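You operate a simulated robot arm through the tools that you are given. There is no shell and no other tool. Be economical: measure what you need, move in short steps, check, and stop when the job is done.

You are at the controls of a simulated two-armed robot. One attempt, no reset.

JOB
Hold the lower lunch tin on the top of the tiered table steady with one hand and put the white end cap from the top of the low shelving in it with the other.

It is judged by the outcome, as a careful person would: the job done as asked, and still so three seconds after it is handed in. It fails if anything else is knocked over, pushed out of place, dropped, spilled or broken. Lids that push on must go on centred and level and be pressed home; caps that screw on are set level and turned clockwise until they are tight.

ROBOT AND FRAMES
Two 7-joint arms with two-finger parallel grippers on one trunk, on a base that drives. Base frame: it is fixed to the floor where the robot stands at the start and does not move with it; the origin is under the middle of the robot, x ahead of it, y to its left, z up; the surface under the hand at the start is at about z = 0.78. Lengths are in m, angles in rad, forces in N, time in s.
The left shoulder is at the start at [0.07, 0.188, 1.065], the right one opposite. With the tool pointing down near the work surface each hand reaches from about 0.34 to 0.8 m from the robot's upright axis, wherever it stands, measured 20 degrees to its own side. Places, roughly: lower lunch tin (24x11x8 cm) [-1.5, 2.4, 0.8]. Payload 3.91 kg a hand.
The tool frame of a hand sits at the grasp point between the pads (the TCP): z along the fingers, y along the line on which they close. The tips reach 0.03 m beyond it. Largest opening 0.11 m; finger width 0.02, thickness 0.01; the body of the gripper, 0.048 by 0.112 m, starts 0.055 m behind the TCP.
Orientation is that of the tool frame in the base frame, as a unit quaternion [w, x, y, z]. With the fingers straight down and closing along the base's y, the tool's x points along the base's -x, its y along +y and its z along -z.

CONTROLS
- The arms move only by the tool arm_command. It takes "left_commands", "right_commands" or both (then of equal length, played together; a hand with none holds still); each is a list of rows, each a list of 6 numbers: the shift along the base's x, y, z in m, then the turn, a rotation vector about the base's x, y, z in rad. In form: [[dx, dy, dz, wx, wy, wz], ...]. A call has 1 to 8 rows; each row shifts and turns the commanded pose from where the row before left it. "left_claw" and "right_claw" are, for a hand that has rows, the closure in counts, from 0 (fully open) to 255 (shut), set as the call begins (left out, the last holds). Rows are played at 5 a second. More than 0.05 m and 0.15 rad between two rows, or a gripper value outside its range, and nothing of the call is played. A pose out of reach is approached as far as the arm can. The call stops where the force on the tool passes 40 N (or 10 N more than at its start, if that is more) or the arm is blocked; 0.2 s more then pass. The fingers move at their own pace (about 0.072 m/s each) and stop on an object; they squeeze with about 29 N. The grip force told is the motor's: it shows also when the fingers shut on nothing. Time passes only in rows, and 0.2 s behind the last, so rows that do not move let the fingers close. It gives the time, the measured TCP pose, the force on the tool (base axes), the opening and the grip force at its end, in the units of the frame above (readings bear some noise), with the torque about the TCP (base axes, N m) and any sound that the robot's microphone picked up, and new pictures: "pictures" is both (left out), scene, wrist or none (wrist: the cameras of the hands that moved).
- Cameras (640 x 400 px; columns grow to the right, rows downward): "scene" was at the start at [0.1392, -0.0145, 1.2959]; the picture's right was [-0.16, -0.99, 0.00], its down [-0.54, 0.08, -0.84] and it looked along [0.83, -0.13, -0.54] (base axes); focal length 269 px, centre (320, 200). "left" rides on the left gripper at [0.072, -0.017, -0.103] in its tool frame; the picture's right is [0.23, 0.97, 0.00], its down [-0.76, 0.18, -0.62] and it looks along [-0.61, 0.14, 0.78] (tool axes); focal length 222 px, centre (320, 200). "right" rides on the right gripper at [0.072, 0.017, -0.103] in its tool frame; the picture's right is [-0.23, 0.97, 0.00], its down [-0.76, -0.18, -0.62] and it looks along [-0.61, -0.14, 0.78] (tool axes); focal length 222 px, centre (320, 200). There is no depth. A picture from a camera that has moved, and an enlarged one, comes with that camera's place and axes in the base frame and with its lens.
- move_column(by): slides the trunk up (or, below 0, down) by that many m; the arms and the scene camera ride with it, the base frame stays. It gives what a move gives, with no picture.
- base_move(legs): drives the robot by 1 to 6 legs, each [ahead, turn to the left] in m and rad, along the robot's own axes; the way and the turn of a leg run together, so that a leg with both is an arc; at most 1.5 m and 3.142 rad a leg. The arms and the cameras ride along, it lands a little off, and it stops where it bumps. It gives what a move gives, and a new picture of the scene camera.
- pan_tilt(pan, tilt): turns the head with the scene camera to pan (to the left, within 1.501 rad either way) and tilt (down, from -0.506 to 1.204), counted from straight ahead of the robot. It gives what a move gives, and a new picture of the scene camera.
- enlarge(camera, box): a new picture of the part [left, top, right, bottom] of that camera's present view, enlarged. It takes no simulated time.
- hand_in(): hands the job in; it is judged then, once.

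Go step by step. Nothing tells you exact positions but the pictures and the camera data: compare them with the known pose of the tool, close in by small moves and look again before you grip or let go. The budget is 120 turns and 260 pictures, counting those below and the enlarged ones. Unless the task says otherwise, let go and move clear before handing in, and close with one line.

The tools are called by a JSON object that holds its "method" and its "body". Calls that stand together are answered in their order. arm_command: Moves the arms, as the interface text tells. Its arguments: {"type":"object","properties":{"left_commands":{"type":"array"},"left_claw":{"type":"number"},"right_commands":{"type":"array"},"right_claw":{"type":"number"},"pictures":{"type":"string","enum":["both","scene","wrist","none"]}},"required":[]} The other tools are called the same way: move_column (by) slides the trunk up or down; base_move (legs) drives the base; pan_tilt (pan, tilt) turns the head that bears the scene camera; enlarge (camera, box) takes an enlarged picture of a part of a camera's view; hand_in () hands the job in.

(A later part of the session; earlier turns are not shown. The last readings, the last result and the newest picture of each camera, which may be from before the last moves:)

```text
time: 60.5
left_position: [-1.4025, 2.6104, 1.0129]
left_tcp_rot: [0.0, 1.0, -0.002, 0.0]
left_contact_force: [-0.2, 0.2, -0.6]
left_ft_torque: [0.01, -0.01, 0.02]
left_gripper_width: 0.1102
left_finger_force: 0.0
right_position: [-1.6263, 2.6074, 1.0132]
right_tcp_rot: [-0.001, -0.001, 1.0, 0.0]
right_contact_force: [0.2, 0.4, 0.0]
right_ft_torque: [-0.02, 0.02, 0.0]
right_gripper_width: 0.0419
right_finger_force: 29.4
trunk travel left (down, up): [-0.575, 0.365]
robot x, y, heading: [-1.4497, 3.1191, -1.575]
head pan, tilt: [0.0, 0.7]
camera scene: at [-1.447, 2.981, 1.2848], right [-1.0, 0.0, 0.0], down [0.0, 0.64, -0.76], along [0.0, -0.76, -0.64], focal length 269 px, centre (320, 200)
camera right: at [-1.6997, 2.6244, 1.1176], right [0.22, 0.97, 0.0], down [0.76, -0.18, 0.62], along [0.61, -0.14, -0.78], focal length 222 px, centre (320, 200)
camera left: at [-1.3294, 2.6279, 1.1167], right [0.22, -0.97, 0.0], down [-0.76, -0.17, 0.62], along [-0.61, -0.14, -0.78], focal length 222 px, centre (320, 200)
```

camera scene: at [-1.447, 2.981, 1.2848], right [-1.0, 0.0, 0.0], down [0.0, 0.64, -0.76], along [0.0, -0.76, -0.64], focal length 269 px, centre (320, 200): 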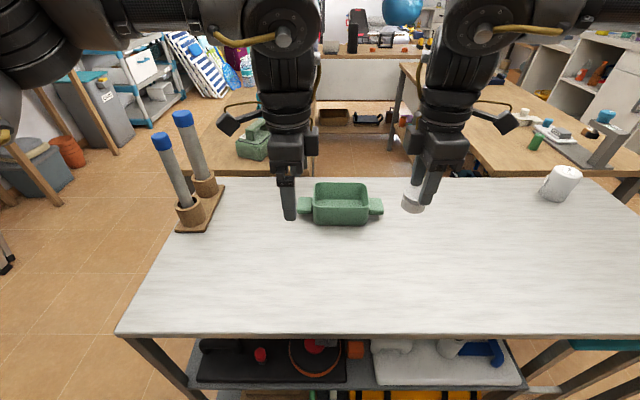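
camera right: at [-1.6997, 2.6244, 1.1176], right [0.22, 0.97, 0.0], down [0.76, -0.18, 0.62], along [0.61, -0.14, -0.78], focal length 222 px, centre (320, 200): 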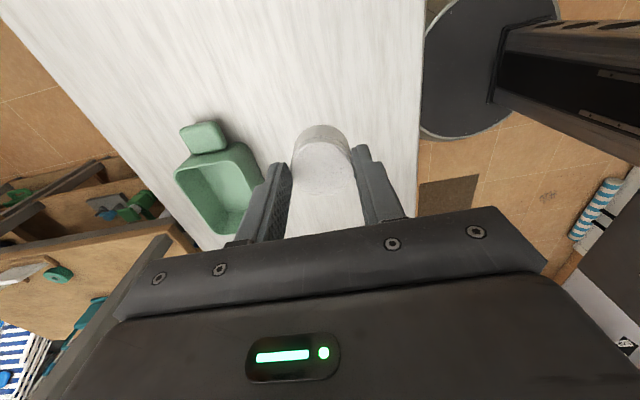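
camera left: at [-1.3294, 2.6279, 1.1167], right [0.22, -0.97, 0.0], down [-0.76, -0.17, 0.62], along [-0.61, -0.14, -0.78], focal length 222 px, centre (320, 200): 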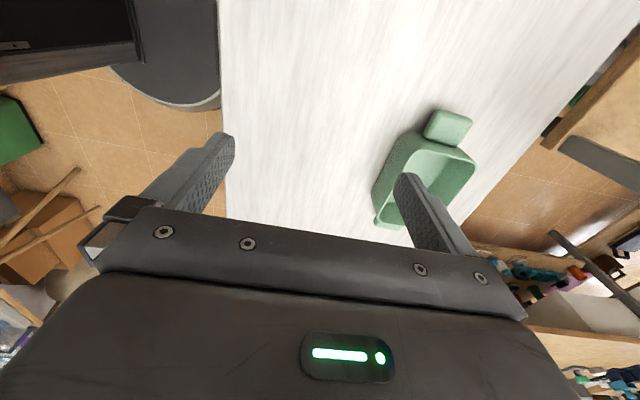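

The left camera confirms the east handle at about (−1.402, 2.428). Move the left hand over it and down partway.

{"method": "arm_command", "body": {"left_commands": [[0, -0.046, 0, 0, 0, 0], [0, -0.046, 0, 0, 0, 0], [0, -0.046, 0, 0, 0, 0], [0, -0.045, 0, 0, 0, 0], [0, 0, -0.045, 0, 0, 0], [0, 0, -0.045, 0, 0, 0], [0, 0, 0, 0, 0, 0]]}}

{"method": "enlarge", "body": {"camera": "scene", "box": [240, 130, 400, 230]}}

```text
time: 62.1
left_position: [-1.4005, 2.4741, 0.9214]
left_tcp_rot: [0.002, 1.0, -0.001, 0.0]
left_contact_force: [-0.2, 0.3, 0.5]
left_ft_torque: [-0.02, 0.02, 0.01]
left_gripper_width: 0.1101
left_finger_force: 0.1
left hand out of reach, approached as far as the arm can: row 4
right_position: [-1.6263, 2.6084, 1.0145]
right_tcp_rot: [0.001, 0.0, 1.0, 0.0]
right_contact_force: [-0.7, 0.9, 0.1]
right_ft_torque: [0.0, -0.02, 0.01]
right_gripper_width: 0.0412
right_finger_force: 29.2
trunk travel left (down, up): [-0.575, 0.365]
robot x, y, heading: [-1.4482, 3.1158, -1.573]
head pan, tilt: [0.0, 0.7]
camera scene: at [-1.4477, 2.982, 1.285], right [-1.0, 0.0, 0.0], down [0.0, 0.64, -0.77], along [0.0, -0.77, -0.64], focal length 269 px, centre (320, 200)
camera left: at [-1.3283, 2.491, 1.0258], right [0.23, -0.97, 0.0], down [-0.76, -0.18, 0.62], along [-0.61, -0.14, -0.78], focal length 222 px, centre (320, 200)
```

scene: 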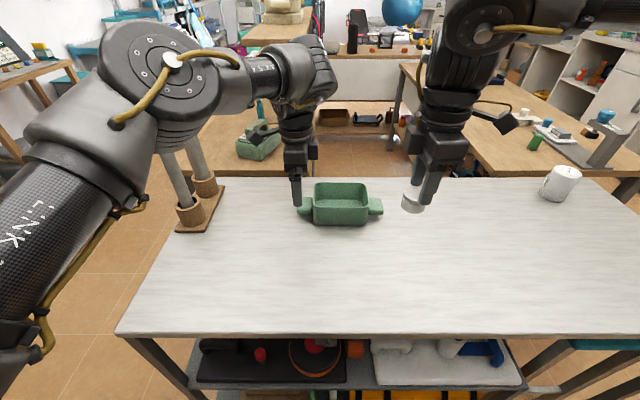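
left: 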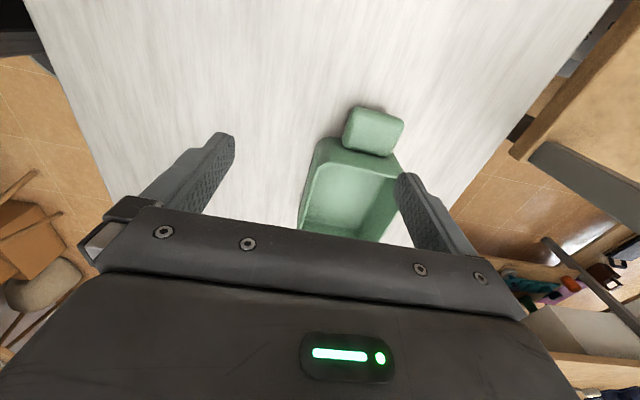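

```text
4.00 times, centred on (320, 180) of scene
camera zoom: at [-1.4477, 2.982, 1.285], right [-1.0, 0.0, 0.0], down [0.0, 0.64, -0.77], along [0.0, -0.77, -0.64], focal length 1075 px, centre (320, 280)
```

zoom: 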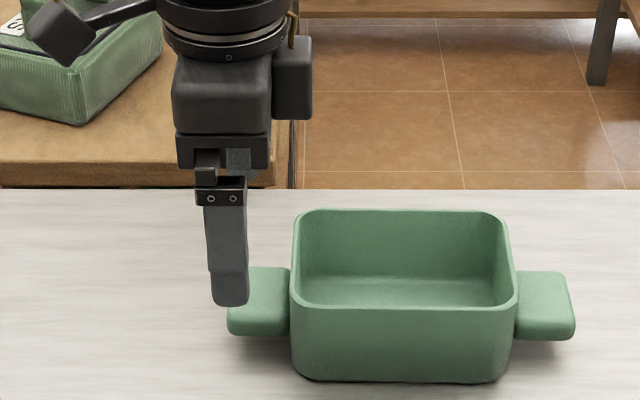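

The last step was not reached at that height. Try it here, lower.

{"method": "arm_command", "body": {"left_commands": [[0, -0.025, 0, 0, 0, 0], [0, -0.021, 0, 0, 0, 0], [0, 0, 0, 0, 0, 0]], "pictures": "wrist"}}

```text
time: 62.9
left_position: [-1.3998, 2.4476, 0.921]
left_tcp_rot: [0.0, 1.0, -0.001, 0.0]
left_contact_force: [0.7, -0.8, 0.5]
left_ft_torque: [-0.01, 0.03, 0.01]
left_gripper_width: 0.1102
left_finger_force: 0.1
left hand out of reach, approached as far as the arm can: row 2
right_position: [-1.627, 2.6071, 1.0124]
right_tcp_rot: [0.0, 0.0, 1.0, 0.001]
right_contact_force: [-0.3, 0.5, -0.4]
right_ft_torque: [-0.01, 0.01, -0.04]
right_gripper_width: 0.0417
right_finger_force: 28.6
trunk travel left (down, up): [-0.575, 0.365]
robot x, y, heading: [-1.4467, 3.1205, -1.575]
head pan, tilt: [0.0, 0.7]
camera left: at [-1.3287, 2.4648, 1.0248], right [0.23, -0.97, 0.0], down [-0.76, -0.18, 0.62], along [-0.61, -0.14, -0.78], focal length 222 px, centre (320, 200)
```

left: 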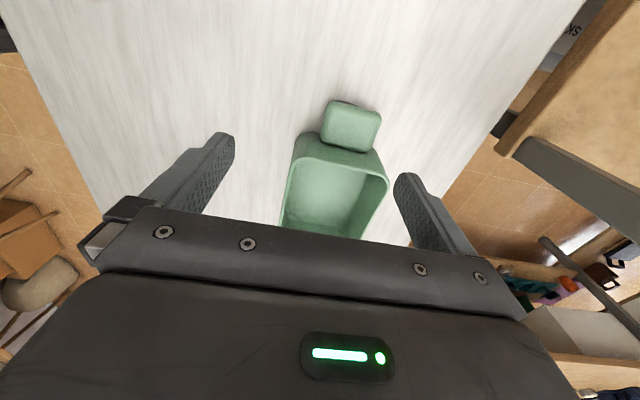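

Short by 2 cm; I'll drive 0.03 m closer (the hand is 9 cm above the rim, so clear) and look.

{"method": "base_move", "body": {"legs": [[0.03, 0]]}}

```text
time: 63.7
left_position: [-1.4004, 2.4222, 0.9252]
left_tcp_rot: [0.003, 1.0, -0.001, 0.0]
left_contact_force: [0.7, 0.5, 0.4]
left_ft_torque: [-0.06, 0.01, -0.01]
left_gripper_width: 0.1101
left_finger_force: 0.0
right_position: [-1.6261, 2.5837, 1.0164]
right_tcp_rot: [0.0, 0.0, 1.0, -0.002]
right_contact_force: [-0.5, 0.6, 0.8]
right_ft_torque: [-0.02, -0.02, -0.03]
right_gripper_width: 0.0416
right_finger_force: 28.7
trunk travel left (down, up): [-0.575, 0.365]
robot x, y, heading: [-1.4471, 3.0863, -1.571]
head pan, tilt: [0.0, 0.7]
camera scene: at [-1.4473, 2.958, 1.2857], right [-1.0, 0.0, 0.0], down [0.0, 0.64, -0.77], along [0.0, -0.77, -0.64], focal length 269 px, centre (320, 200)
```

scene: 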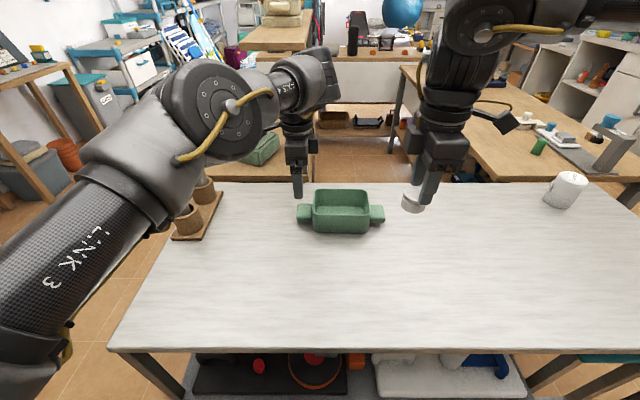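

Left hand is now right over the handle. Down partway and check.

{"method": "arm_command", "body": {"left_commands": [[0, 0, -0.035, 0, 0, 0], [0, 0.002, -0.025, 0, 0, 0], [0, 0, 0, 0, 0, 0]], "pictures": "wrist"}}

{"method": "enlarge", "body": {"camera": "scene", "box": [250, 150, 410, 250]}}

```text
time: 64.5
left_position: [-1.4023, 2.4201, 0.8619]
left_tcp_rot: [0.001, 1.0, -0.001, 0.0]
left_contact_force: [0.0, 0.3, 0.1]
left_ft_torque: [-0.02, 0.04, -0.02]
left_gripper_width: 0.11
left_finger_force: 0.1
right_position: [-1.6266, 2.5772, 1.0124]
right_tcp_rot: [0.0, -0.001, 1.0, 0.0]
right_contact_force: [0.6, 1.4, -0.5]
right_ft_torque: [-0.02, 0.02, 0.03]
right_gripper_width: 0.0418
right_finger_force: 29.0
trunk travel left (down, up): [-0.575, 0.365]
robot x, y, heading: [-1.4498, 3.0882, -1.572]
head pan, tilt: [0.0, 0.7]
camera left: at [-1.329, 2.4379, 0.9662], right [0.23, -0.97, 0.0], down [-0.76, -0.18, 0.62], along [-0.61, -0.14, -0.78], focal length 222 px, centre (320, 200)
```

left: 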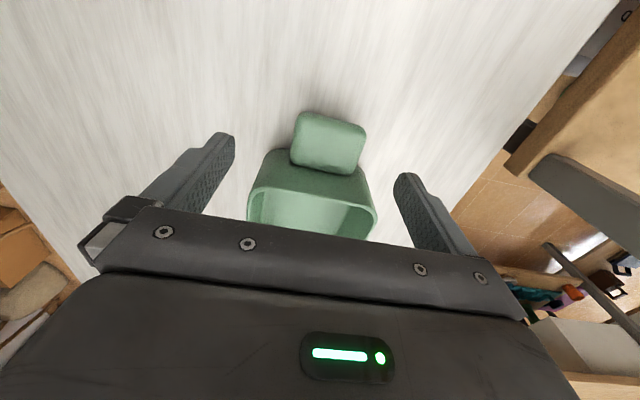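

```text
4.00 times, centred on (330, 200) of scene
camera zoom: at [-1.4478, 2.9516, 1.2848], right [-1.0, 0.0, 0.0], down [0.0, 0.64, -0.76], along [0.0, -0.76, -0.64], focal length 1075 px, centre (280, 200)
```

zoom: 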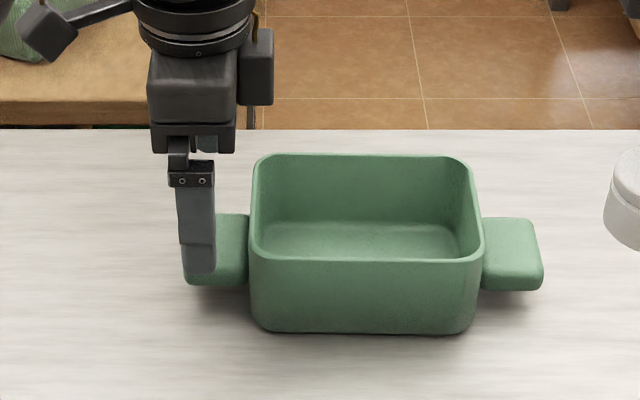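

Handle sits between the fingers. Lower to z ≈ 0.816 and partially close first.

{"method": "arm_command", "body": {"left_commands": [[0, 0, -0.025, 0, 0, 0], [0, 0, -0.021, 0, 0, 0], [0, 0, 0, 0, 0, 0]], "left_claw": 105}}

{"method": "enlarge", "body": {"camera": "scene", "box": [250, 150, 410, 250]}}

```text
time: 65.3
left_position: [-1.4007, 2.4211, 0.8189]
left_tcp_rot: [0.003, 1.0, 0.001, 0.0]
left_contact_force: [4.6, 1.8, 15.2]
left_ft_torque: [-0.51, -0.02, 0.15]
left_gripper_width: 0.064
left_finger_force: 0.0
right_position: [-1.627, 2.5792, 1.0142]
right_tcp_rot: [0.001, -0.001, 1.0, 0.0]
right_contact_force: [-0.3, 1.6, 0.3]
right_ft_torque: [0.01, 0.04, -0.01]
right_gripper_width: 0.0419
right_finger_force: 29.1
trunk travel left (down, up): [-0.575, 0.365]
robot x, y, heading: [-1.4489, 3.0888, -1.575]
head pan, tilt: [0.0, 0.7]
camera scene: at [-1.447, 2.9544, 1.2853], right [-1.0, 0.0, 0.0], down [0.0, 0.64, -0.77], along [0.0, -0.77, -0.64], focal length 269 px, centre (320, 200)
camera left: at [-1.3277, 2.4394, 0.9226], right [0.23, -0.97, 0.0], down [-0.76, -0.17, 0.62], along [-0.61, -0.15, -0.78], focal length 222 px, centre (320, 200)
```

scene: 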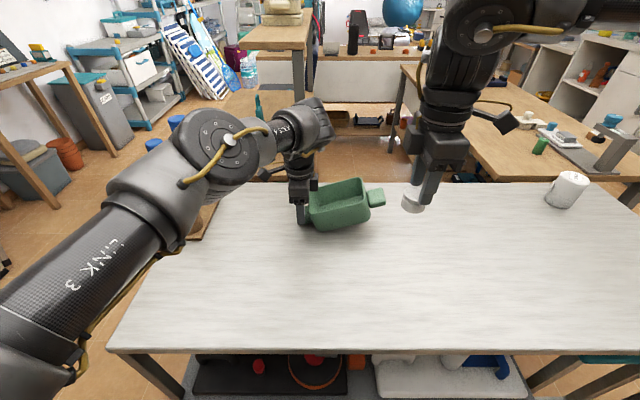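
left: 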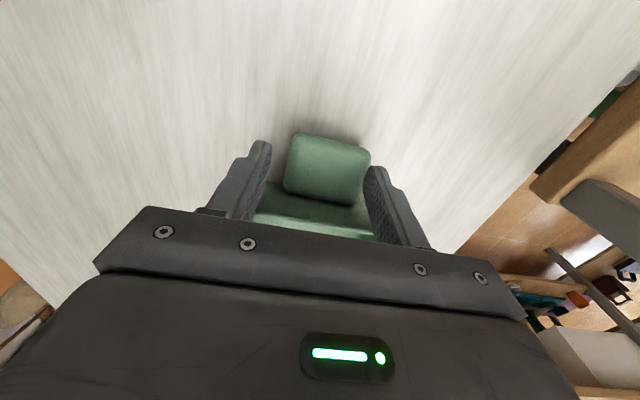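

```text
4.00 times, centred on (330, 200) of scene
camera zoom: at [-1.447, 2.9544, 1.2853], right [-1.0, 0.0, 0.0], down [0.0, 0.64, -0.77], along [0.0, -0.77, -0.64], focal length 1075 px, centre (280, 200)
```

zoom: 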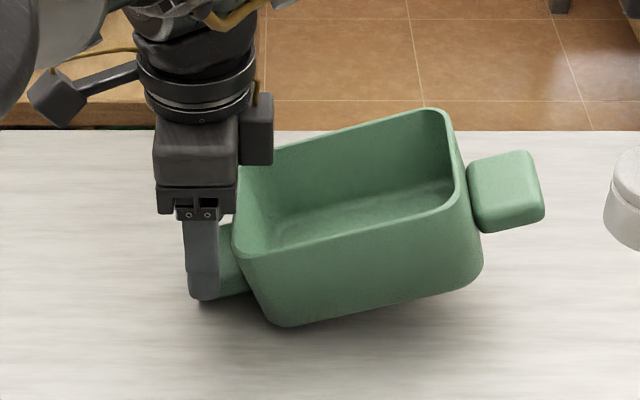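

The gripper's body pressed on the tin's rim and tipped it a bit. I'll raise slowly so it settles back flat.

{"method": "arm_command", "body": {"left_commands": [[0, 0, 0.005, 0, 0, 0], [0, 0, 0.005, 0, 0, 0], [0, 0, 0.005, 0, 0, 0], [0, 0, 0.005, 0, 0, 0], [0, 0, 0, 0, 0, 0]], "pictures": "wrist"}}

{"method": "enlarge", "body": {"camera": "scene", "box": [250, 150, 410, 250]}}

```text
time: 66.5
left_position: [-1.401, 2.4189, 0.8338]
left_tcp_rot: [0.0, 1.0, 0.0, 0.0]
left_contact_force: [-0.7, -0.4, -0.8]
left_ft_torque: [0.03, -0.02, 0.03]
left_gripper_width: 0.0648
left_finger_force: 0.0
right_position: [-1.6264, 2.5782, 1.0141]
right_tcp_rot: [0.0, -0.001, 1.0, 0.0]
right_contact_force: [0.4, -0.3, 0.0]
right_ft_torque: [0.0, -0.01, -0.02]
right_gripper_width: 0.0421
right_finger_force: 29.0
trunk travel left (down, up): [-0.575, 0.365]
robot x, y, heading: [-1.4477, 3.0911, -1.571]
head pan, tilt: [0.0, 0.7]
camera left: at [-1.3284, 2.4372, 0.9389], right [0.23, -0.97, 0.0], down [-0.76, -0.18, 0.62], along [-0.61, -0.14, -0.78], focal length 222 px, centre (320, 200)
```

left: 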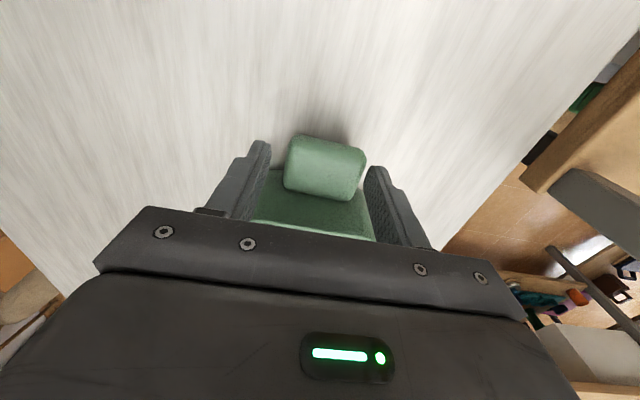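

```text
4.00 times, centred on (330, 200) of scene
camera zoom: at [-1.4474, 2.9517, 1.2848], right [-1.0, 0.0, 0.0], down [0.0, 0.64, -0.76], along [0.0, -0.76, -0.64], focal length 1075 px, centre (280, 200)
```

zoom: 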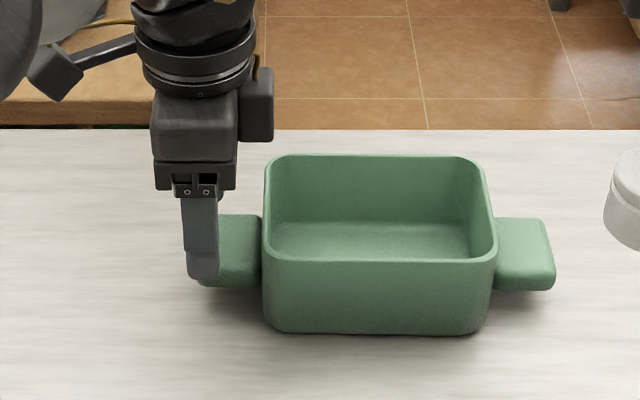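

The tin settled flat, shifted about 1 cm to −x; the far finger had caught the handle's edge while closing. I'll open wide, re-centre (−y 4 mm, −x 7 mm) and look.

{"method": "arm_command", "body": {"left_commands": [[0, 0, 0.01, 0, 0, 0], [0, 0, 0, 0, 0, 0], [-0.007, -0.004, 0, 0, 0, 0], [0, 0, 0, 0, 0, 0]], "left_claw": 0, "pictures": "wrist"}}

{"method": "enlarge", "body": {"camera": "left", "box": [200, 100, 440, 250]}}

```text
time: 67.5
left_position: [-1.4066, 2.4157, 0.8449]
left_tcp_rot: [0.0, 1.0, -0.001, 0.0]
left_contact_force: [0.9, -0.5, -0.3]
left_ft_torque: [-0.02, 0.04, 0.02]
left_gripper_width: 0.1102
left_finger_force: 0.1
right_position: [-1.626, 2.5784, 1.0144]
right_tcp_rot: [0.0, -0.001, 1.0, 0.0]
right_contact_force: [0.5, 0.0, 0.1]
right_ft_torque: [-0.03, 0.02, -0.01]
right_gripper_width: 0.0417
right_finger_force: 29.5
trunk travel left (down, up): [-0.575, 0.365]
robot x, y, heading: [-1.4466, 3.0879, -1.569]
head pan, tilt: [0.0, 0.7]
camera left: at [-1.3346, 2.4336, 0.9492], right [0.23, -0.97, 0.0], down [-0.76, -0.18, 0.62], along [-0.61, -0.14, -0.78], focal length 222 px, centre (320, 200)
```

left: 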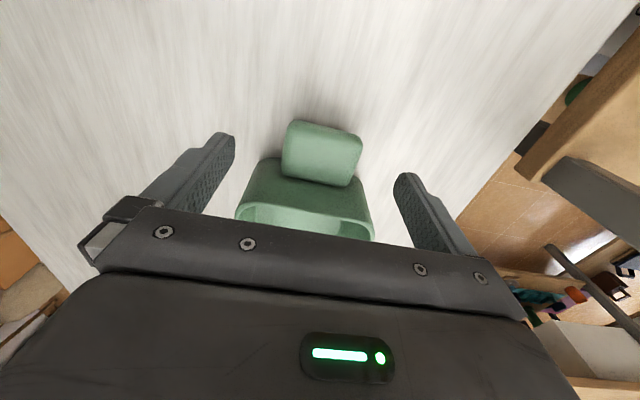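

```text
2.67 times, centred on (320, 175) of left
camera zoom: at [-1.3346, 2.4336, 0.9492], right [0.23, -0.97, 0.0], down [-0.76, -0.18, 0.62], along [-0.61, -0.14, -0.78], focal length 592 px, centre (320, 267)
```

zoom: 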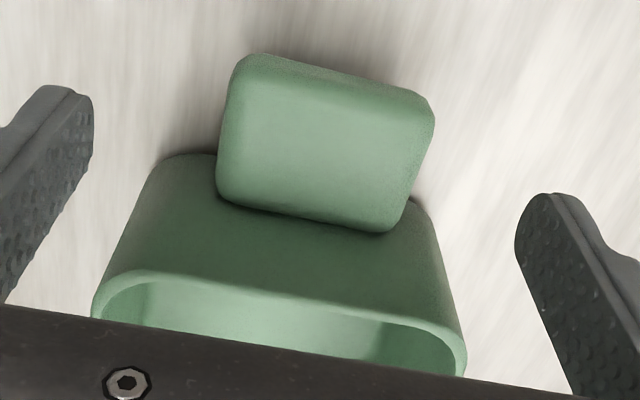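

Handle: y 2.393–2.442, x −1.387…−1.423, centred between open fingers. Descend open to z ≈ 0.822, checking force.

{"method": "arm_command", "body": {"left_commands": [[0, 0.002, -0.01, 0, 0, 0], [0, 0, -0.012, 0, 0, 0], [0, 0, 0, 0, 0, 0]], "pictures": "wrist"}}

{"method": "enlarge", "body": {"camera": "scene", "box": [250, 150, 410, 250]}}

```text
time: 68.3
left_position: [-1.4076, 2.4178, 0.8241]
left_tcp_rot: [0.0, 1.0, -0.001, -0.001]
left_contact_force: [-0.9, 0.3, -0.2]
left_ft_torque: [0.01, -0.01, 0.01]
left_gripper_width: 0.1099
left_finger_force: 0.0
right_position: [-1.6259, 2.5786, 1.0133]
right_tcp_rot: [0.0, 0.0, 1.0, 0.0]
right_contact_force: [-0.8, 0.0, -0.6]
right_ft_torque: [-0.04, 0.0, 0.0]
right_gripper_width: 0.0416
right_finger_force: 29.3
trunk travel left (down, up): [-0.575, 0.365]
robot x, y, heading: [-1.4468, 3.094, -1.576]
head pan, tilt: [0.0, 0.7]
camera left: at [-1.335, 2.4361, 0.9277], right [0.23, -0.97, 0.0], down [-0.76, -0.18, 0.62], along [-0.61, -0.14, -0.78], focal length 222 px, centre (320, 200)
```

left: 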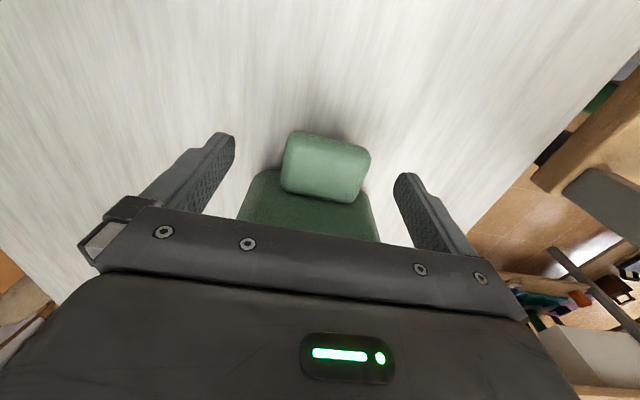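

```text
4.00 times, centred on (330, 200) of scene
camera zoom: at [-1.4477, 2.952, 1.2848], right [-1.0, 0.0, 0.0], down [0.0, 0.64, -0.76], along [0.0, -0.76, -0.64], focal length 1075 px, centre (280, 200)
```

zoom: 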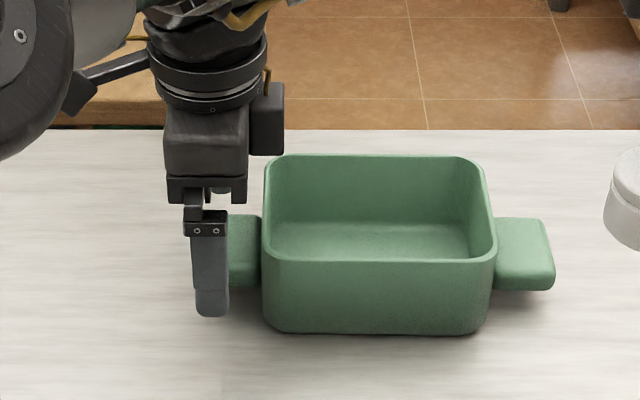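

Contact-free with the handle between the fingers. Close the left hand.

{"method": "arm_command", "body": {"left_commands": [[0, 0, 0, 0, 0, 0], [0, 0, 0, 0, 0, 0], [0, 0, 0, 0, 0, 0], [0, 0, 0, 0, 0, 0]], "left_claw": 255, "pictures": "wrist"}}

{"method": "enlarge", "body": {"camera": "scene", "box": [250, 150, 410, 250]}}

```text
time: 69.3
left_position: [-1.4078, 2.4191, 0.8245]
left_tcp_rot: [-0.001, 1.0, -0.001, 0.0]
left_contact_force: [-0.3, -0.2, 0.5]
left_ft_torque: [-0.08, 0.0, 0.14]
left_gripper_width: 0.0595
left_finger_force: 29.4
right_position: [-1.6266, 2.5793, 1.0145]
right_tcp_rot: [0.001, 0.0, 1.0, 0.0]
right_contact_force: [0.4, -1.1, -0.6]
right_ft_torque: [-0.07, -0.01, 0.0]
right_gripper_width: 0.0416
right_finger_force: 29.1
trunk travel left (down, up): [-0.575, 0.365]
robot x, y, heading: [-1.4462, 3.0858, -1.571]
head pan, tilt: [0.0, 0.7]
camera left: at [-1.3348, 2.4359, 0.9277], right [0.23, -0.97, 0.0], down [-0.76, -0.18, 0.62], along [-0.61, -0.14, -0.78], focal length 222 px, centre (320, 200)
```

left: 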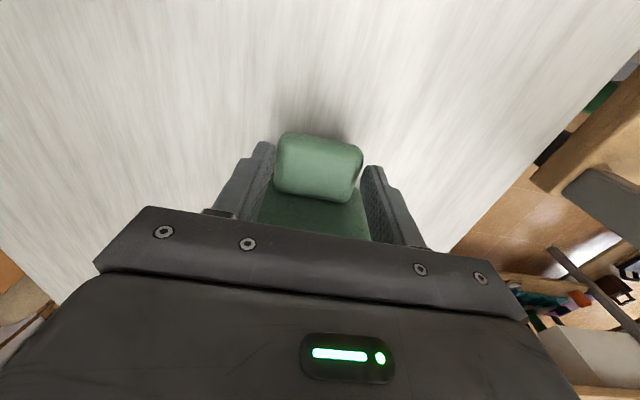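

```text
4.00 times, centred on (330, 200) of scene
camera zoom: at [-1.4475, 2.9517, 1.2848], right [-1.0, 0.0, 0.0], down [0.0, 0.64, -0.76], along [0.0, -0.76, -0.64], focal length 1075 px, centre (280, 200)
```

zoom: 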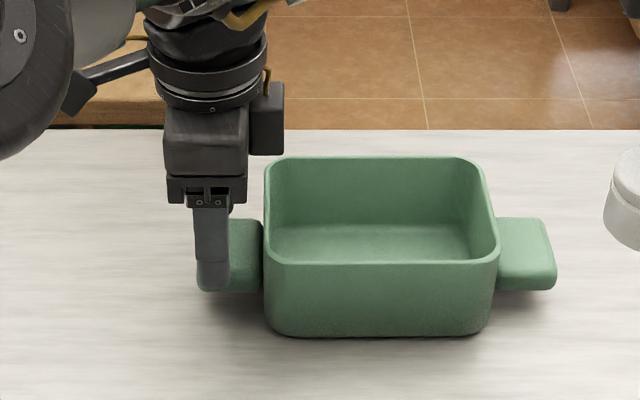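

The tin is held by its handle (5.95 cm, flat on the table). Now lower the right hand to 0.93 and bring the cap over the tin at (−1.535, 2.421).

{"method": "arm_command", "body": {"right_commands": [[0, 0, -0.042, 0, 0, 0], [0, 0, -0.042, 0, 0, 0], [0.03, -0.035, 0, 0, 0, 0], [0.03, -0.035, 0, 0, 0, 0], [0, 0, 0, 0, 0, 0]]}}

{"method": "enlarge", "body": {"camera": "scene", "box": [250, 120, 442, 240]}}

```text
time: 70.5
left_position: [-1.4069, 2.4184, 0.8243]
left_tcp_rot: [0.0, 1.0, -0.001, 0.0]
left_contact_force: [-0.9, 0.9, -0.5]
left_ft_torque: [-0.05, 0.1, 0.02]
left_gripper_width: 0.0597
left_finger_force: 29.2
right_position: [-1.5688, 2.5088, 0.93]
right_tcp_rot: [0.001, 0.0, 1.0, 0.0]
right_contact_force: [0.3, 0.4, 0.2]
right_ft_torque: [-0.03, -0.01, -0.04]
right_gripper_width: 0.0419
right_finger_force: 28.8
trunk travel left (down, up): [-0.575, 0.365]
robot x, y, heading: [-1.4463, 3.0843, -1.572]
head pan, tilt: [0.0, 0.7]
camera scene: at [-1.4484, 2.952, 1.2848], right [-1.0, 0.0, 0.0], down [0.0, 0.64, -0.76], along [0.0, -0.76, -0.64], focal length 269 px, centre (320, 200)
camera right: at [-1.6428, 2.5255, 1.0348], right [0.23, 0.97, 0.0], down [0.76, -0.18, 0.62], along [0.61, -0.14, -0.78], focal length 222 px, centre (320, 200)
```

scene: 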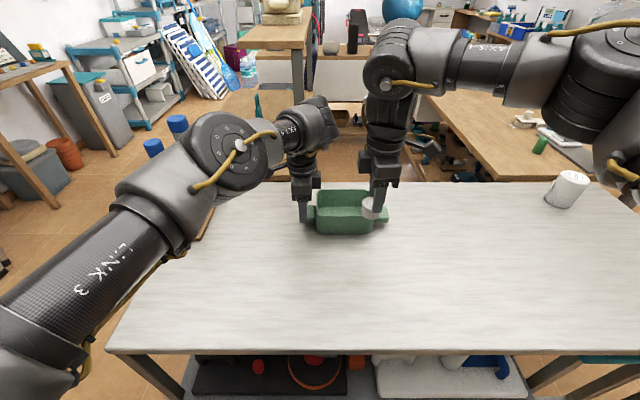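
right: 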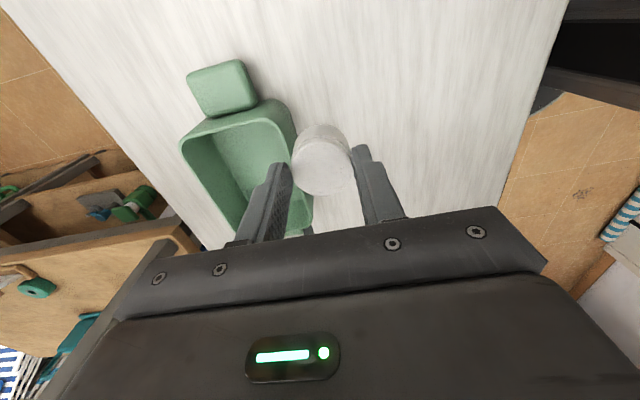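

```text
3.33 times, centred on (346, 180) of scene
camera zoom: at [-1.4484, 2.952, 1.2848], right [-1.0, 0.0, 0.0], down [0.0, 0.64, -0.76], along [0.0, -0.76, -0.64], focal length 896 px, centre (233, 267)
```

zoom: 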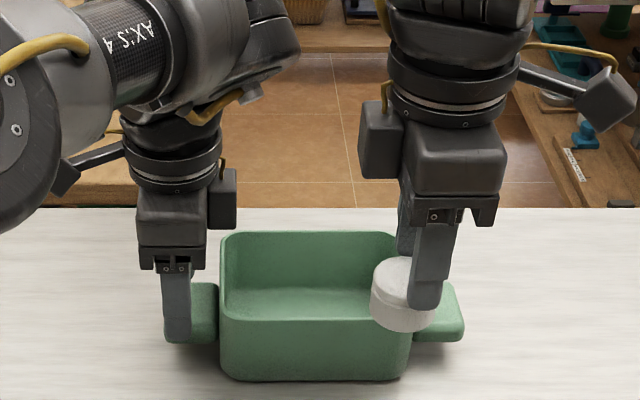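

Cap is carried ~1 cm toward +x of the TCP. Move over the tin centre: +0.035 x, −0.089 y.

{"method": "arm_command", "body": {"right_commands": [[0.018, -0.045, 0, 0, 0, 0], [0.017, -0.044, 0, 0, 0, 0], [0, 0, 0, 0, 0, 0]]}}

{"method": "enlarge", "body": {"camera": "scene", "box": [250, 120, 442, 240]}}

```text
time: 71.3
left_position: [-1.4094, 2.4199, 0.8238]
left_tcp_rot: [0.0, 1.0, -0.002, 0.002]
left_contact_force: [-0.6, 0.6, -2.8]
left_ft_torque: [0.02, -0.28, 0.01]
left_gripper_width: 0.0597
left_finger_force: 28.8
right_position: [-1.5339, 2.4187, 0.931]
right_tcp_rot: [0.002, -0.001, 1.0, 0.0]
right_contact_force: [-1.2, 0.4, 0.0]
right_ft_torque: [0.01, -0.04, 0.01]
right_gripper_width: 0.0418
right_finger_force: 28.8
trunk travel left (down, up): [-0.575, 0.365]
robot x, y, heading: [-1.4467, 3.0909, -1.571]
head pan, tilt: [0.0, 0.7]
camera scene: at [-1.4504, 2.9514, 1.2847], right [-1.0, 0.0, 0.0], down [0.0, 0.64, -0.76], along [0.0, -0.76, -0.64], focal length 269 px, centre (320, 200)
camera right: at [-1.6077, 2.4365, 1.034], right [0.23, 0.97, 0.0], down [0.76, -0.18, 0.63], along [0.61, -0.14, -0.78], focal length 222 px, centre (320, 200)
```

scene: 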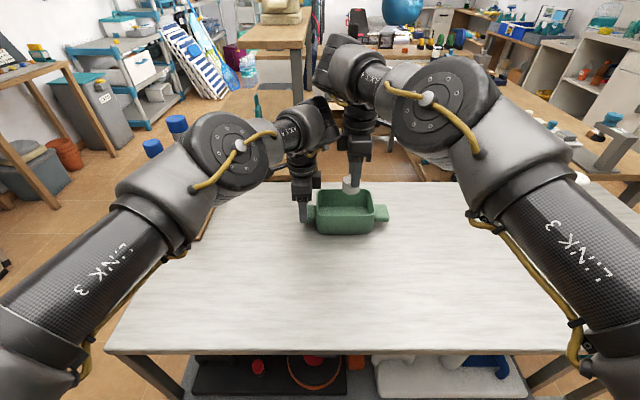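
right: 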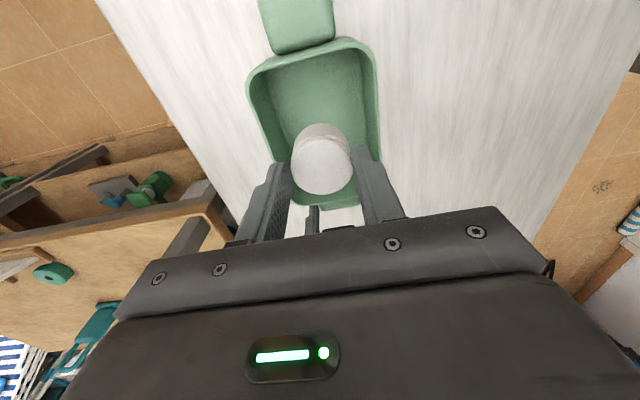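

```text
3.33 times, centred on (346, 180) of scene
camera zoom: at [-1.4504, 2.9514, 1.2847], right [-1.0, 0.0, 0.0], down [0.0, 0.64, -0.76], along [0.0, -0.76, -0.64], focal length 896 px, centre (233, 267)
```

zoom: 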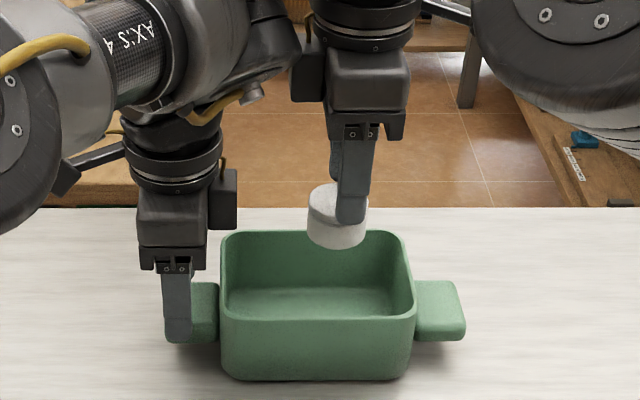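

The right hand's side box is near the left forearm and the left force shifted slightly; move right hand 0.012 to −x for clearance and recheck.

{"method": "arm_command", "body": {"right_commands": [[-0.012, 0, 0, 0, 0, 0], [0, 0, 0, 0, 0, 0]], "pictures": "none"}}

{"method": "enlarge", "body": {"camera": "scene", "box": [250, 90, 410, 190]}}

```text
time: 71.9
left_position: [-1.4072, 2.4186, 0.8234]
left_tcp_rot: [0.0, 1.0, -0.002, 0.0]
left_contact_force: [-0.4, -0.8, -2.1]
left_ft_torque: [0.02, -0.23, -0.03]
left_gripper_width: 0.0596
left_finger_force: 28.6
right_position: [-1.5435, 2.421, 0.9301]
right_tcp_rot: [0.001, -0.001, 1.0, 0.001]
right_contact_force: [0.0, -0.2, -0.4]
right_ft_torque: [-0.01, 0.04, -0.01]
right_gripper_width: 0.0416
right_finger_force: 29.1
trunk travel left (down, up): [-0.575, 0.365]
robot x, y, heading: [-1.4477, 3.0854, -1.569]
head pan, tilt: [0.0, 0.7]
```

```text
4.00 times, centred on (330, 140) of scene
camera zoom: at [-1.4469, 2.9515, 1.2848], right [-1.0, 0.0, 0.0], down [0.0, 0.64, -0.76], along [0.0, -0.76, -0.64], focal length 1075 px, centre (280, 440)
```

zoom: 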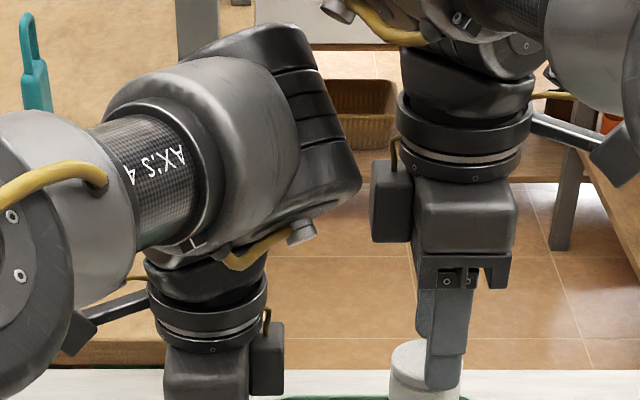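

The wrists would meet on descending, so I'll tilt the right hand's top toward −x about 0.39 rad before lowering.

{"method": "arm_command", "body": {"right_commands": [[0, 0, 0, 0, -0.13, 0], [0, 0, 0, 0, -0.13, 0], [0, 0, 0, 0, -0.13, 0], [0, 0, 0, 0, 0, 0]], "pictures": "wrist"}}

{"method": "enlarge", "body": {"camera": "scene", "box": [250, 90, 442, 240]}}

```text
time: 72.9
left_position: [-1.4058, 2.4185, 0.8234]
left_tcp_rot: [0.0, 1.0, -0.001, 0.0]
left_contact_force: [1.0, -0.3, -2.2]
left_ft_torque: [0.03, -0.24, -0.01]
left_gripper_width: 0.0594
left_finger_force: 28.5
right_position: [-1.5423, 2.4195, 0.9288]
right_tcp_rot: [0.194, -0.001, 0.981, 0.0]
right_contact_force: [-0.6, 0.5, 0.3]
right_ft_torque: [-0.04, -0.02, 0.02]
right_gripper_width: 0.0416
right_finger_force: 28.7
trunk travel left (down, up): [-0.575, 0.365]
robot x, y, heading: [-1.4466, 3.0874, -1.575]
head pan, tilt: [0.0, 0.7]
camera right: at [-1.6504, 2.4368, 0.9987], right [0.21, 0.97, 0.09], down [0.47, -0.18, 0.87], along [0.86, -0.14, -0.49], focal length 222 px, centre (320, 200)
```

right: 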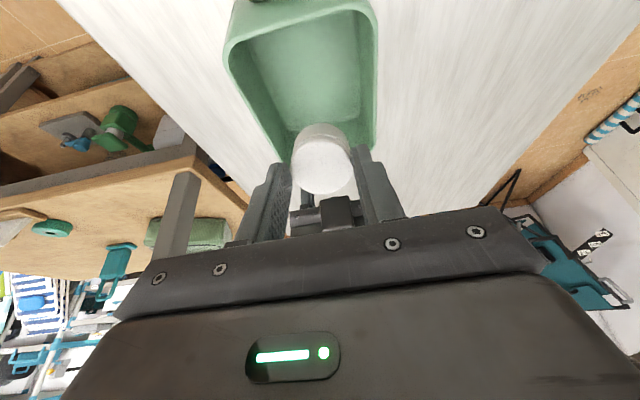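

```text
2.67 times, centred on (346, 165) of scene
camera zoom: at [-1.4464, 2.9516, 1.2848], right [-1.0, 0.0, 0.0], down [0.0, 0.64, -0.76], along [0.0, -0.76, -0.64], focal length 716 px, centre (251, 293)
```

zoom: 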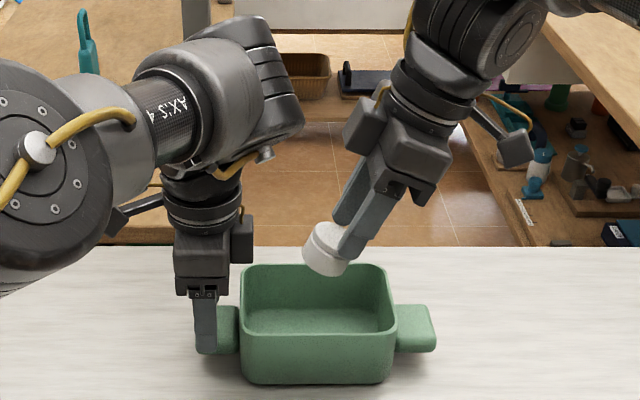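

Clear now. Lower the cap into the tin to TCP z ≈ 0.838, shifting 1 cm to +x, then check.

{"method": "arm_command", "body": {"right_commands": [[0.01, 0, -0.02, 0, 0, 0], [0, 0, -0.025, 0, 0, 0], [0, 0, -0.025, 0, 0, 0], [0, 0, -0.02, 0, 0, 0], [0, 0, 0, 0, 0, 0]], "pictures": "wrist"}}

{"method": "enlarge", "body": {"camera": "scene", "box": [250, 110, 442, 240]}}

```text
time: 74.1
left_position: [-1.4074, 2.4183, 0.825]
left_tcp_rot: [0.0, 1.0, -0.001, 0.0]
left_contact_force: [-0.1, -0.8, -1.8]
left_ft_torque: [-0.04, -0.23, 0.0]
left_gripper_width: 0.0596
left_finger_force: 28.5
right_position: [-1.5332, 2.4187, 0.8404]
right_tcp_rot: [0.194, 0.0, 0.981, 0.0]
right_contact_force: [-0.8, -0.1, 0.4]
right_ft_torque: [-0.03, 0.0, 0.02]
right_gripper_width: 0.0418
right_finger_force: 29.1
trunk travel left (down, up): [-0.575, 0.365]
robot x, y, heading: [-1.447, 3.0879, -1.573]
head pan, tilt: [0.0, 0.7]
camera right: at [-1.6409, 2.4365, 0.9093], right [0.21, 0.97, 0.09], down [0.47, -0.18, 0.87], along [0.86, -0.14, -0.49], focal length 222 px, centre (320, 200)
```

right: 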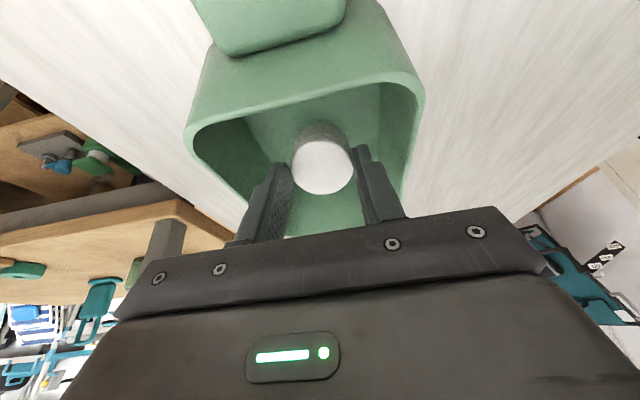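

```text
3.08 times, centred on (346, 175) of scene
camera zoom: at [-1.4475, 2.9517, 1.2848], right [-1.0, 0.0, 0.0], down [0.0, 0.64, -0.76], along [0.0, -0.76, -0.64], focal length 827 px, centre (240, 277)
```

zoom: 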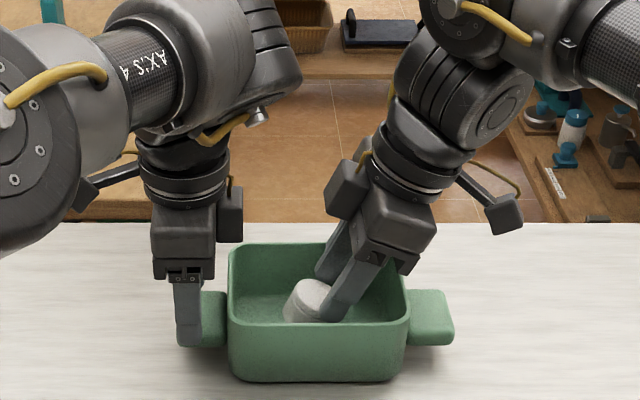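

The cap is inside the tin. Lower slightly more, watching force.

{"method": "arm_command", "body": {"right_commands": [[0, 0, -0.006, 0, 0, 0], [0, 0, -0.006, 0, 0, 0], [0, 0, 0, 0, 0, 0]], "pictures": "none"}}

{"method": "enlarge", "body": {"camera": "scene", "box": [290, 170, 402, 240]}}

```text
time: 74.9
left_position: [-1.4071, 2.4178, 0.8241]
left_tcp_rot: [0.0, 1.0, 0.0, 0.001]
left_contact_force: [1.0, -0.8, -6.0]
left_ft_torque: [0.01, -0.86, 0.08]
left_gripper_width: 0.0596
left_finger_force: 29.0
right_position: [-1.5344, 2.4188, 0.8274]
right_tcp_rot: [0.194, -0.001, 0.981, 0.0]
right_contact_force: [-0.7, -0.3, 4.4]
right_ft_torque: [0.07, -0.05, 0.0]
right_gripper_width: 0.0419
right_finger_force: 29.4
trunk travel left (down, up): [-0.575, 0.365]
robot x, y, heading: [-1.4476, 3.0862, -1.574]
head pan, tilt: [0.0, 0.7]
```

```text
5.71 times, centred on (346, 205) of scene
camera zoom: at [-1.4475, 2.9515, 1.2848], right [-1.0, 0.0, 0.0], down [0.0, 0.64, -0.76], along [0.0, -0.76, -0.64], focal length 1535 px, centre (171, 171)
```

zoom: 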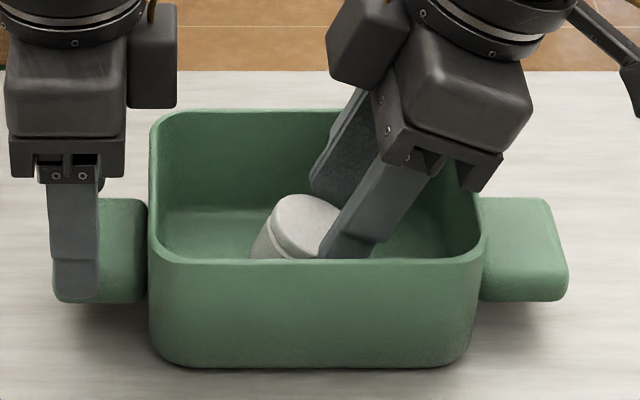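

The cap touches the tin floor. Open the right fingers a little (to ~58 mm, clear of the walls).

{"method": "arm_command", "body": {"right_commands": [[0, 0, 0, 0, 0, 0], [0, 0, 0, 0, 0, 0], [0, 0, 0, 0, 0, 0]], "right_claw": 120, "pictures": "wrist"}}

{"method": "enlarge", "body": {"camera": "scene", "box": [290, 170, 402, 240]}}

```text
time: 75.7
left_position: [-1.4073, 2.4181, 0.8224]
left_tcp_rot: [-0.001, 1.0, 0.0, -0.001]
left_contact_force: [-0.4, 0.5, -2.1]
left_ft_torque: [0.0, -0.28, 0.01]
left_gripper_width: 0.0597
left_finger_force: 28.6
right_position: [-1.5335, 2.4181, 0.8275]
right_tcp_rot: [0.193, -0.001, 0.981, 0.0]
right_contact_force: [0.5, 0.7, -0.5]
right_ft_torque: [0.01, -0.03, 0.0]
right_gripper_width: 0.0582
right_finger_force: 0.2
trunk travel left (down, up): [-0.575, 0.365]
robot x, y, heading: [-1.4485, 3.0892, -1.569]
head pan, tilt: [0.0, 0.7]
camera right: at [-1.6414, 2.436, 0.8963], right [0.21, 0.97, 0.09], down [0.47, -0.18, 0.87], along [0.86, -0.14, -0.49], focal length 222 px, centre (320, 200)
```

right: 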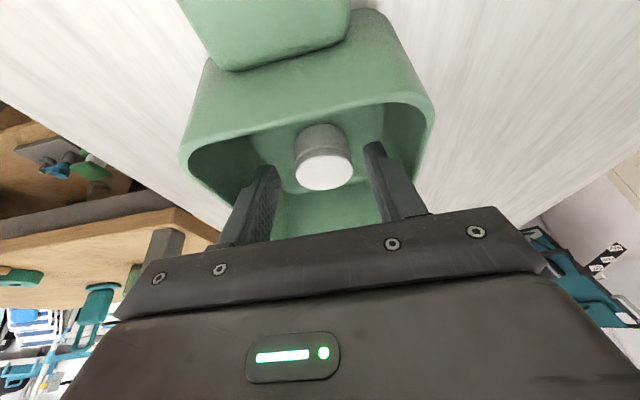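

```text
5.71 times, centred on (346, 205) of scene
camera zoom: at [-1.4475, 2.9514, 1.2848], right [-1.0, 0.0, 0.0], down [0.0, 0.64, -0.76], along [0.0, -0.76, -0.64], focal length 1535 px, centre (171, 171)
```

zoom: 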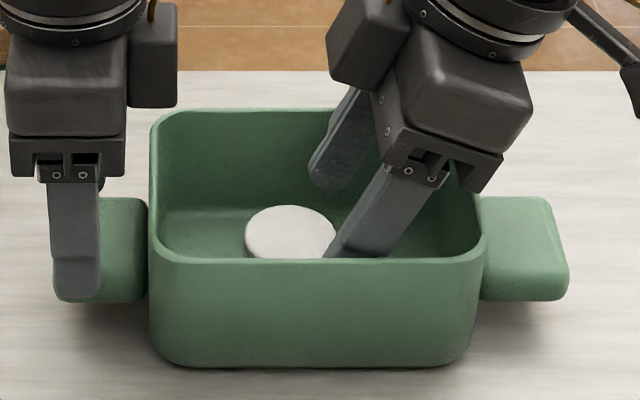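

The cap lies flat in the tin. Raise the right hand straight up and away.

{"method": "arm_command", "body": {"right_commands": [[0, 0, 0.02, 0, 0, 0], [0, 0, 0.03, 0, 0, 0], [0, 0, 0.04, 0, 0, 0], [-0.02, 0, 0.04, 0, 0, 0], [-0.035, 0.03, 0, 0, 0, 0], [-0.03, 0.035, 0, 0, 0, 0], [-0.02, 0.04, 0, 0, 0, 0], [0, 0.04, 0, 0, 0, 0]], "pictures": "scene"}}

{"method": "enlarge", "body": {"camera": "scene", "box": [290, 170, 402, 240]}}

```text
time: 77.5
left_position: [-1.406, 2.419, 0.825]
left_tcp_rot: [0.002, 1.0, 0.0, 0.0]
left_contact_force: [-0.1, 0.6, -2.6]
left_ft_torque: [0.0, -0.24, 0.04]
left_gripper_width: 0.0595
left_finger_force: 28.7
right_position: [-1.6406, 2.5666, 0.9593]
right_tcp_rot: [0.193, -0.001, 0.981, -0.001]
right_contact_force: [0.3, -0.5, 0.6]
right_ft_torque: [-0.05, 0.02, 0.0]
right_gripper_width: 0.0579
right_finger_force: 0.1
trunk travel left (down, up): [-0.575, 0.365]
robot x, y, heading: [-1.4493, 3.0897, -1.574]
head pan, tilt: [0.0, 0.7]
camera scene: at [-1.4479, 2.9526, 1.2849], right [-1.0, 0.0, 0.0], down [0.0, 0.64, -0.77], along [0.0, -0.77, -0.64], focal length 269 px, centre (320, 200)
```

scene: 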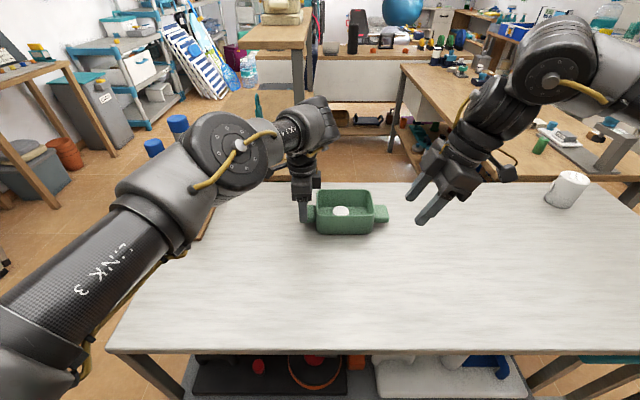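

```text
5.71 times, centred on (346, 205) of scene
camera zoom: at [-1.4479, 2.9526, 1.2849], right [-1.0, 0.0, 0.0], down [0.0, 0.64, -0.77], along [0.0, -0.77, -0.64], focal length 1535 px, centre (171, 171)
```

zoom: 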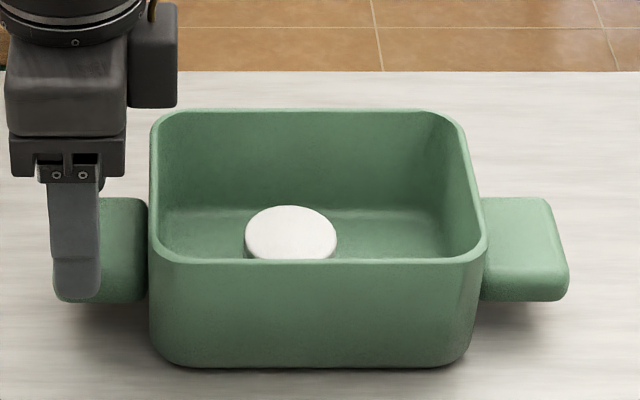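

Cap is in. Ease the left hand down 2 mm to put the weight on the table, then open it.

{"method": "arm_command", "body": {"left_commands": [[0, 0, -0.002, 0, 0, 0], [0, 0, 0, 0, 0, 0]], "pictures": "none"}}

{"method": "arm_command", "body": {"left_commands": [[0, 0, 0, 0, 0, 0], [0, 0, 0, 0, 0, 0], [0, 0, 0, 0, 0, 0]], "left_claw": 0, "pictures": "wrist"}}

```text
time: 78.1
left_position: [-1.4079, 2.4193, 0.823]
left_tcp_rot: [0.002, 1.0, -0.001, 0.0]
left_contact_force: [0.9, -2.4, 8.8]
left_ft_torque: [0.35, 0.05, 0.05]
left_gripper_width: 0.0597
left_finger_force: 29.2
right_position: [-1.6406, 2.5667, 0.9585]
right_tcp_rot: [0.194, 0.0, 0.981, -0.001]
right_contact_force: [0.1, -0.2, -0.2]
right_ft_torque: [0.02, -0.01, 0.03]
right_gripper_width: 0.058
right_finger_force: 0.0
trunk travel left (down, up): [-0.575, 0.365]
robot x, y, heading: [-1.4452, 3.0891, -1.575]
head pan, tilt: [0.0, 0.7]
```

```text
time: 78.9
left_position: [-1.4079, 2.4186, 0.8202]
left_tcp_rot: [0.0, 1.0, -0.001, 0.0]
left_contact_force: [1.0, 0.4, 0.1]
left_ft_torque: [0.0, -0.01, 0.0]
left_gripper_width: 0.1099
left_finger_force: 0.1
right_position: [-1.6414, 2.5653, 0.9571]
right_tcp_rot: [0.193, 0.0, 0.981, 0.0]
right_contact_force: [0.1, -1.0, 0.4]
right_ft_torque: [-0.02, 0.0, 0.02]
right_gripper_width: 0.0582
right_finger_force: 0.1
trunk travel left (down, up): [-0.575, 0.365]
robot x, y, heading: [-1.4486, 3.0882, -1.571]
head pan, tilt: [0.0, 0.7]
camera left: at [-1.3352, 2.4359, 0.9253], right [0.23, -0.97, 0.0], down [-0.76, -0.18, 0.62], along [-0.61, -0.14, -0.78], focal length 222 px, centre (320, 200)
```

left: 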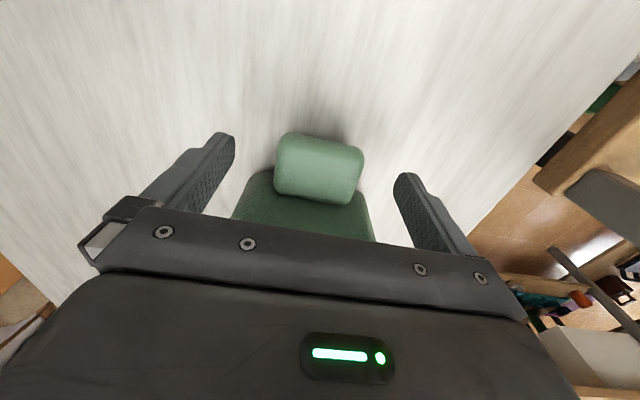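

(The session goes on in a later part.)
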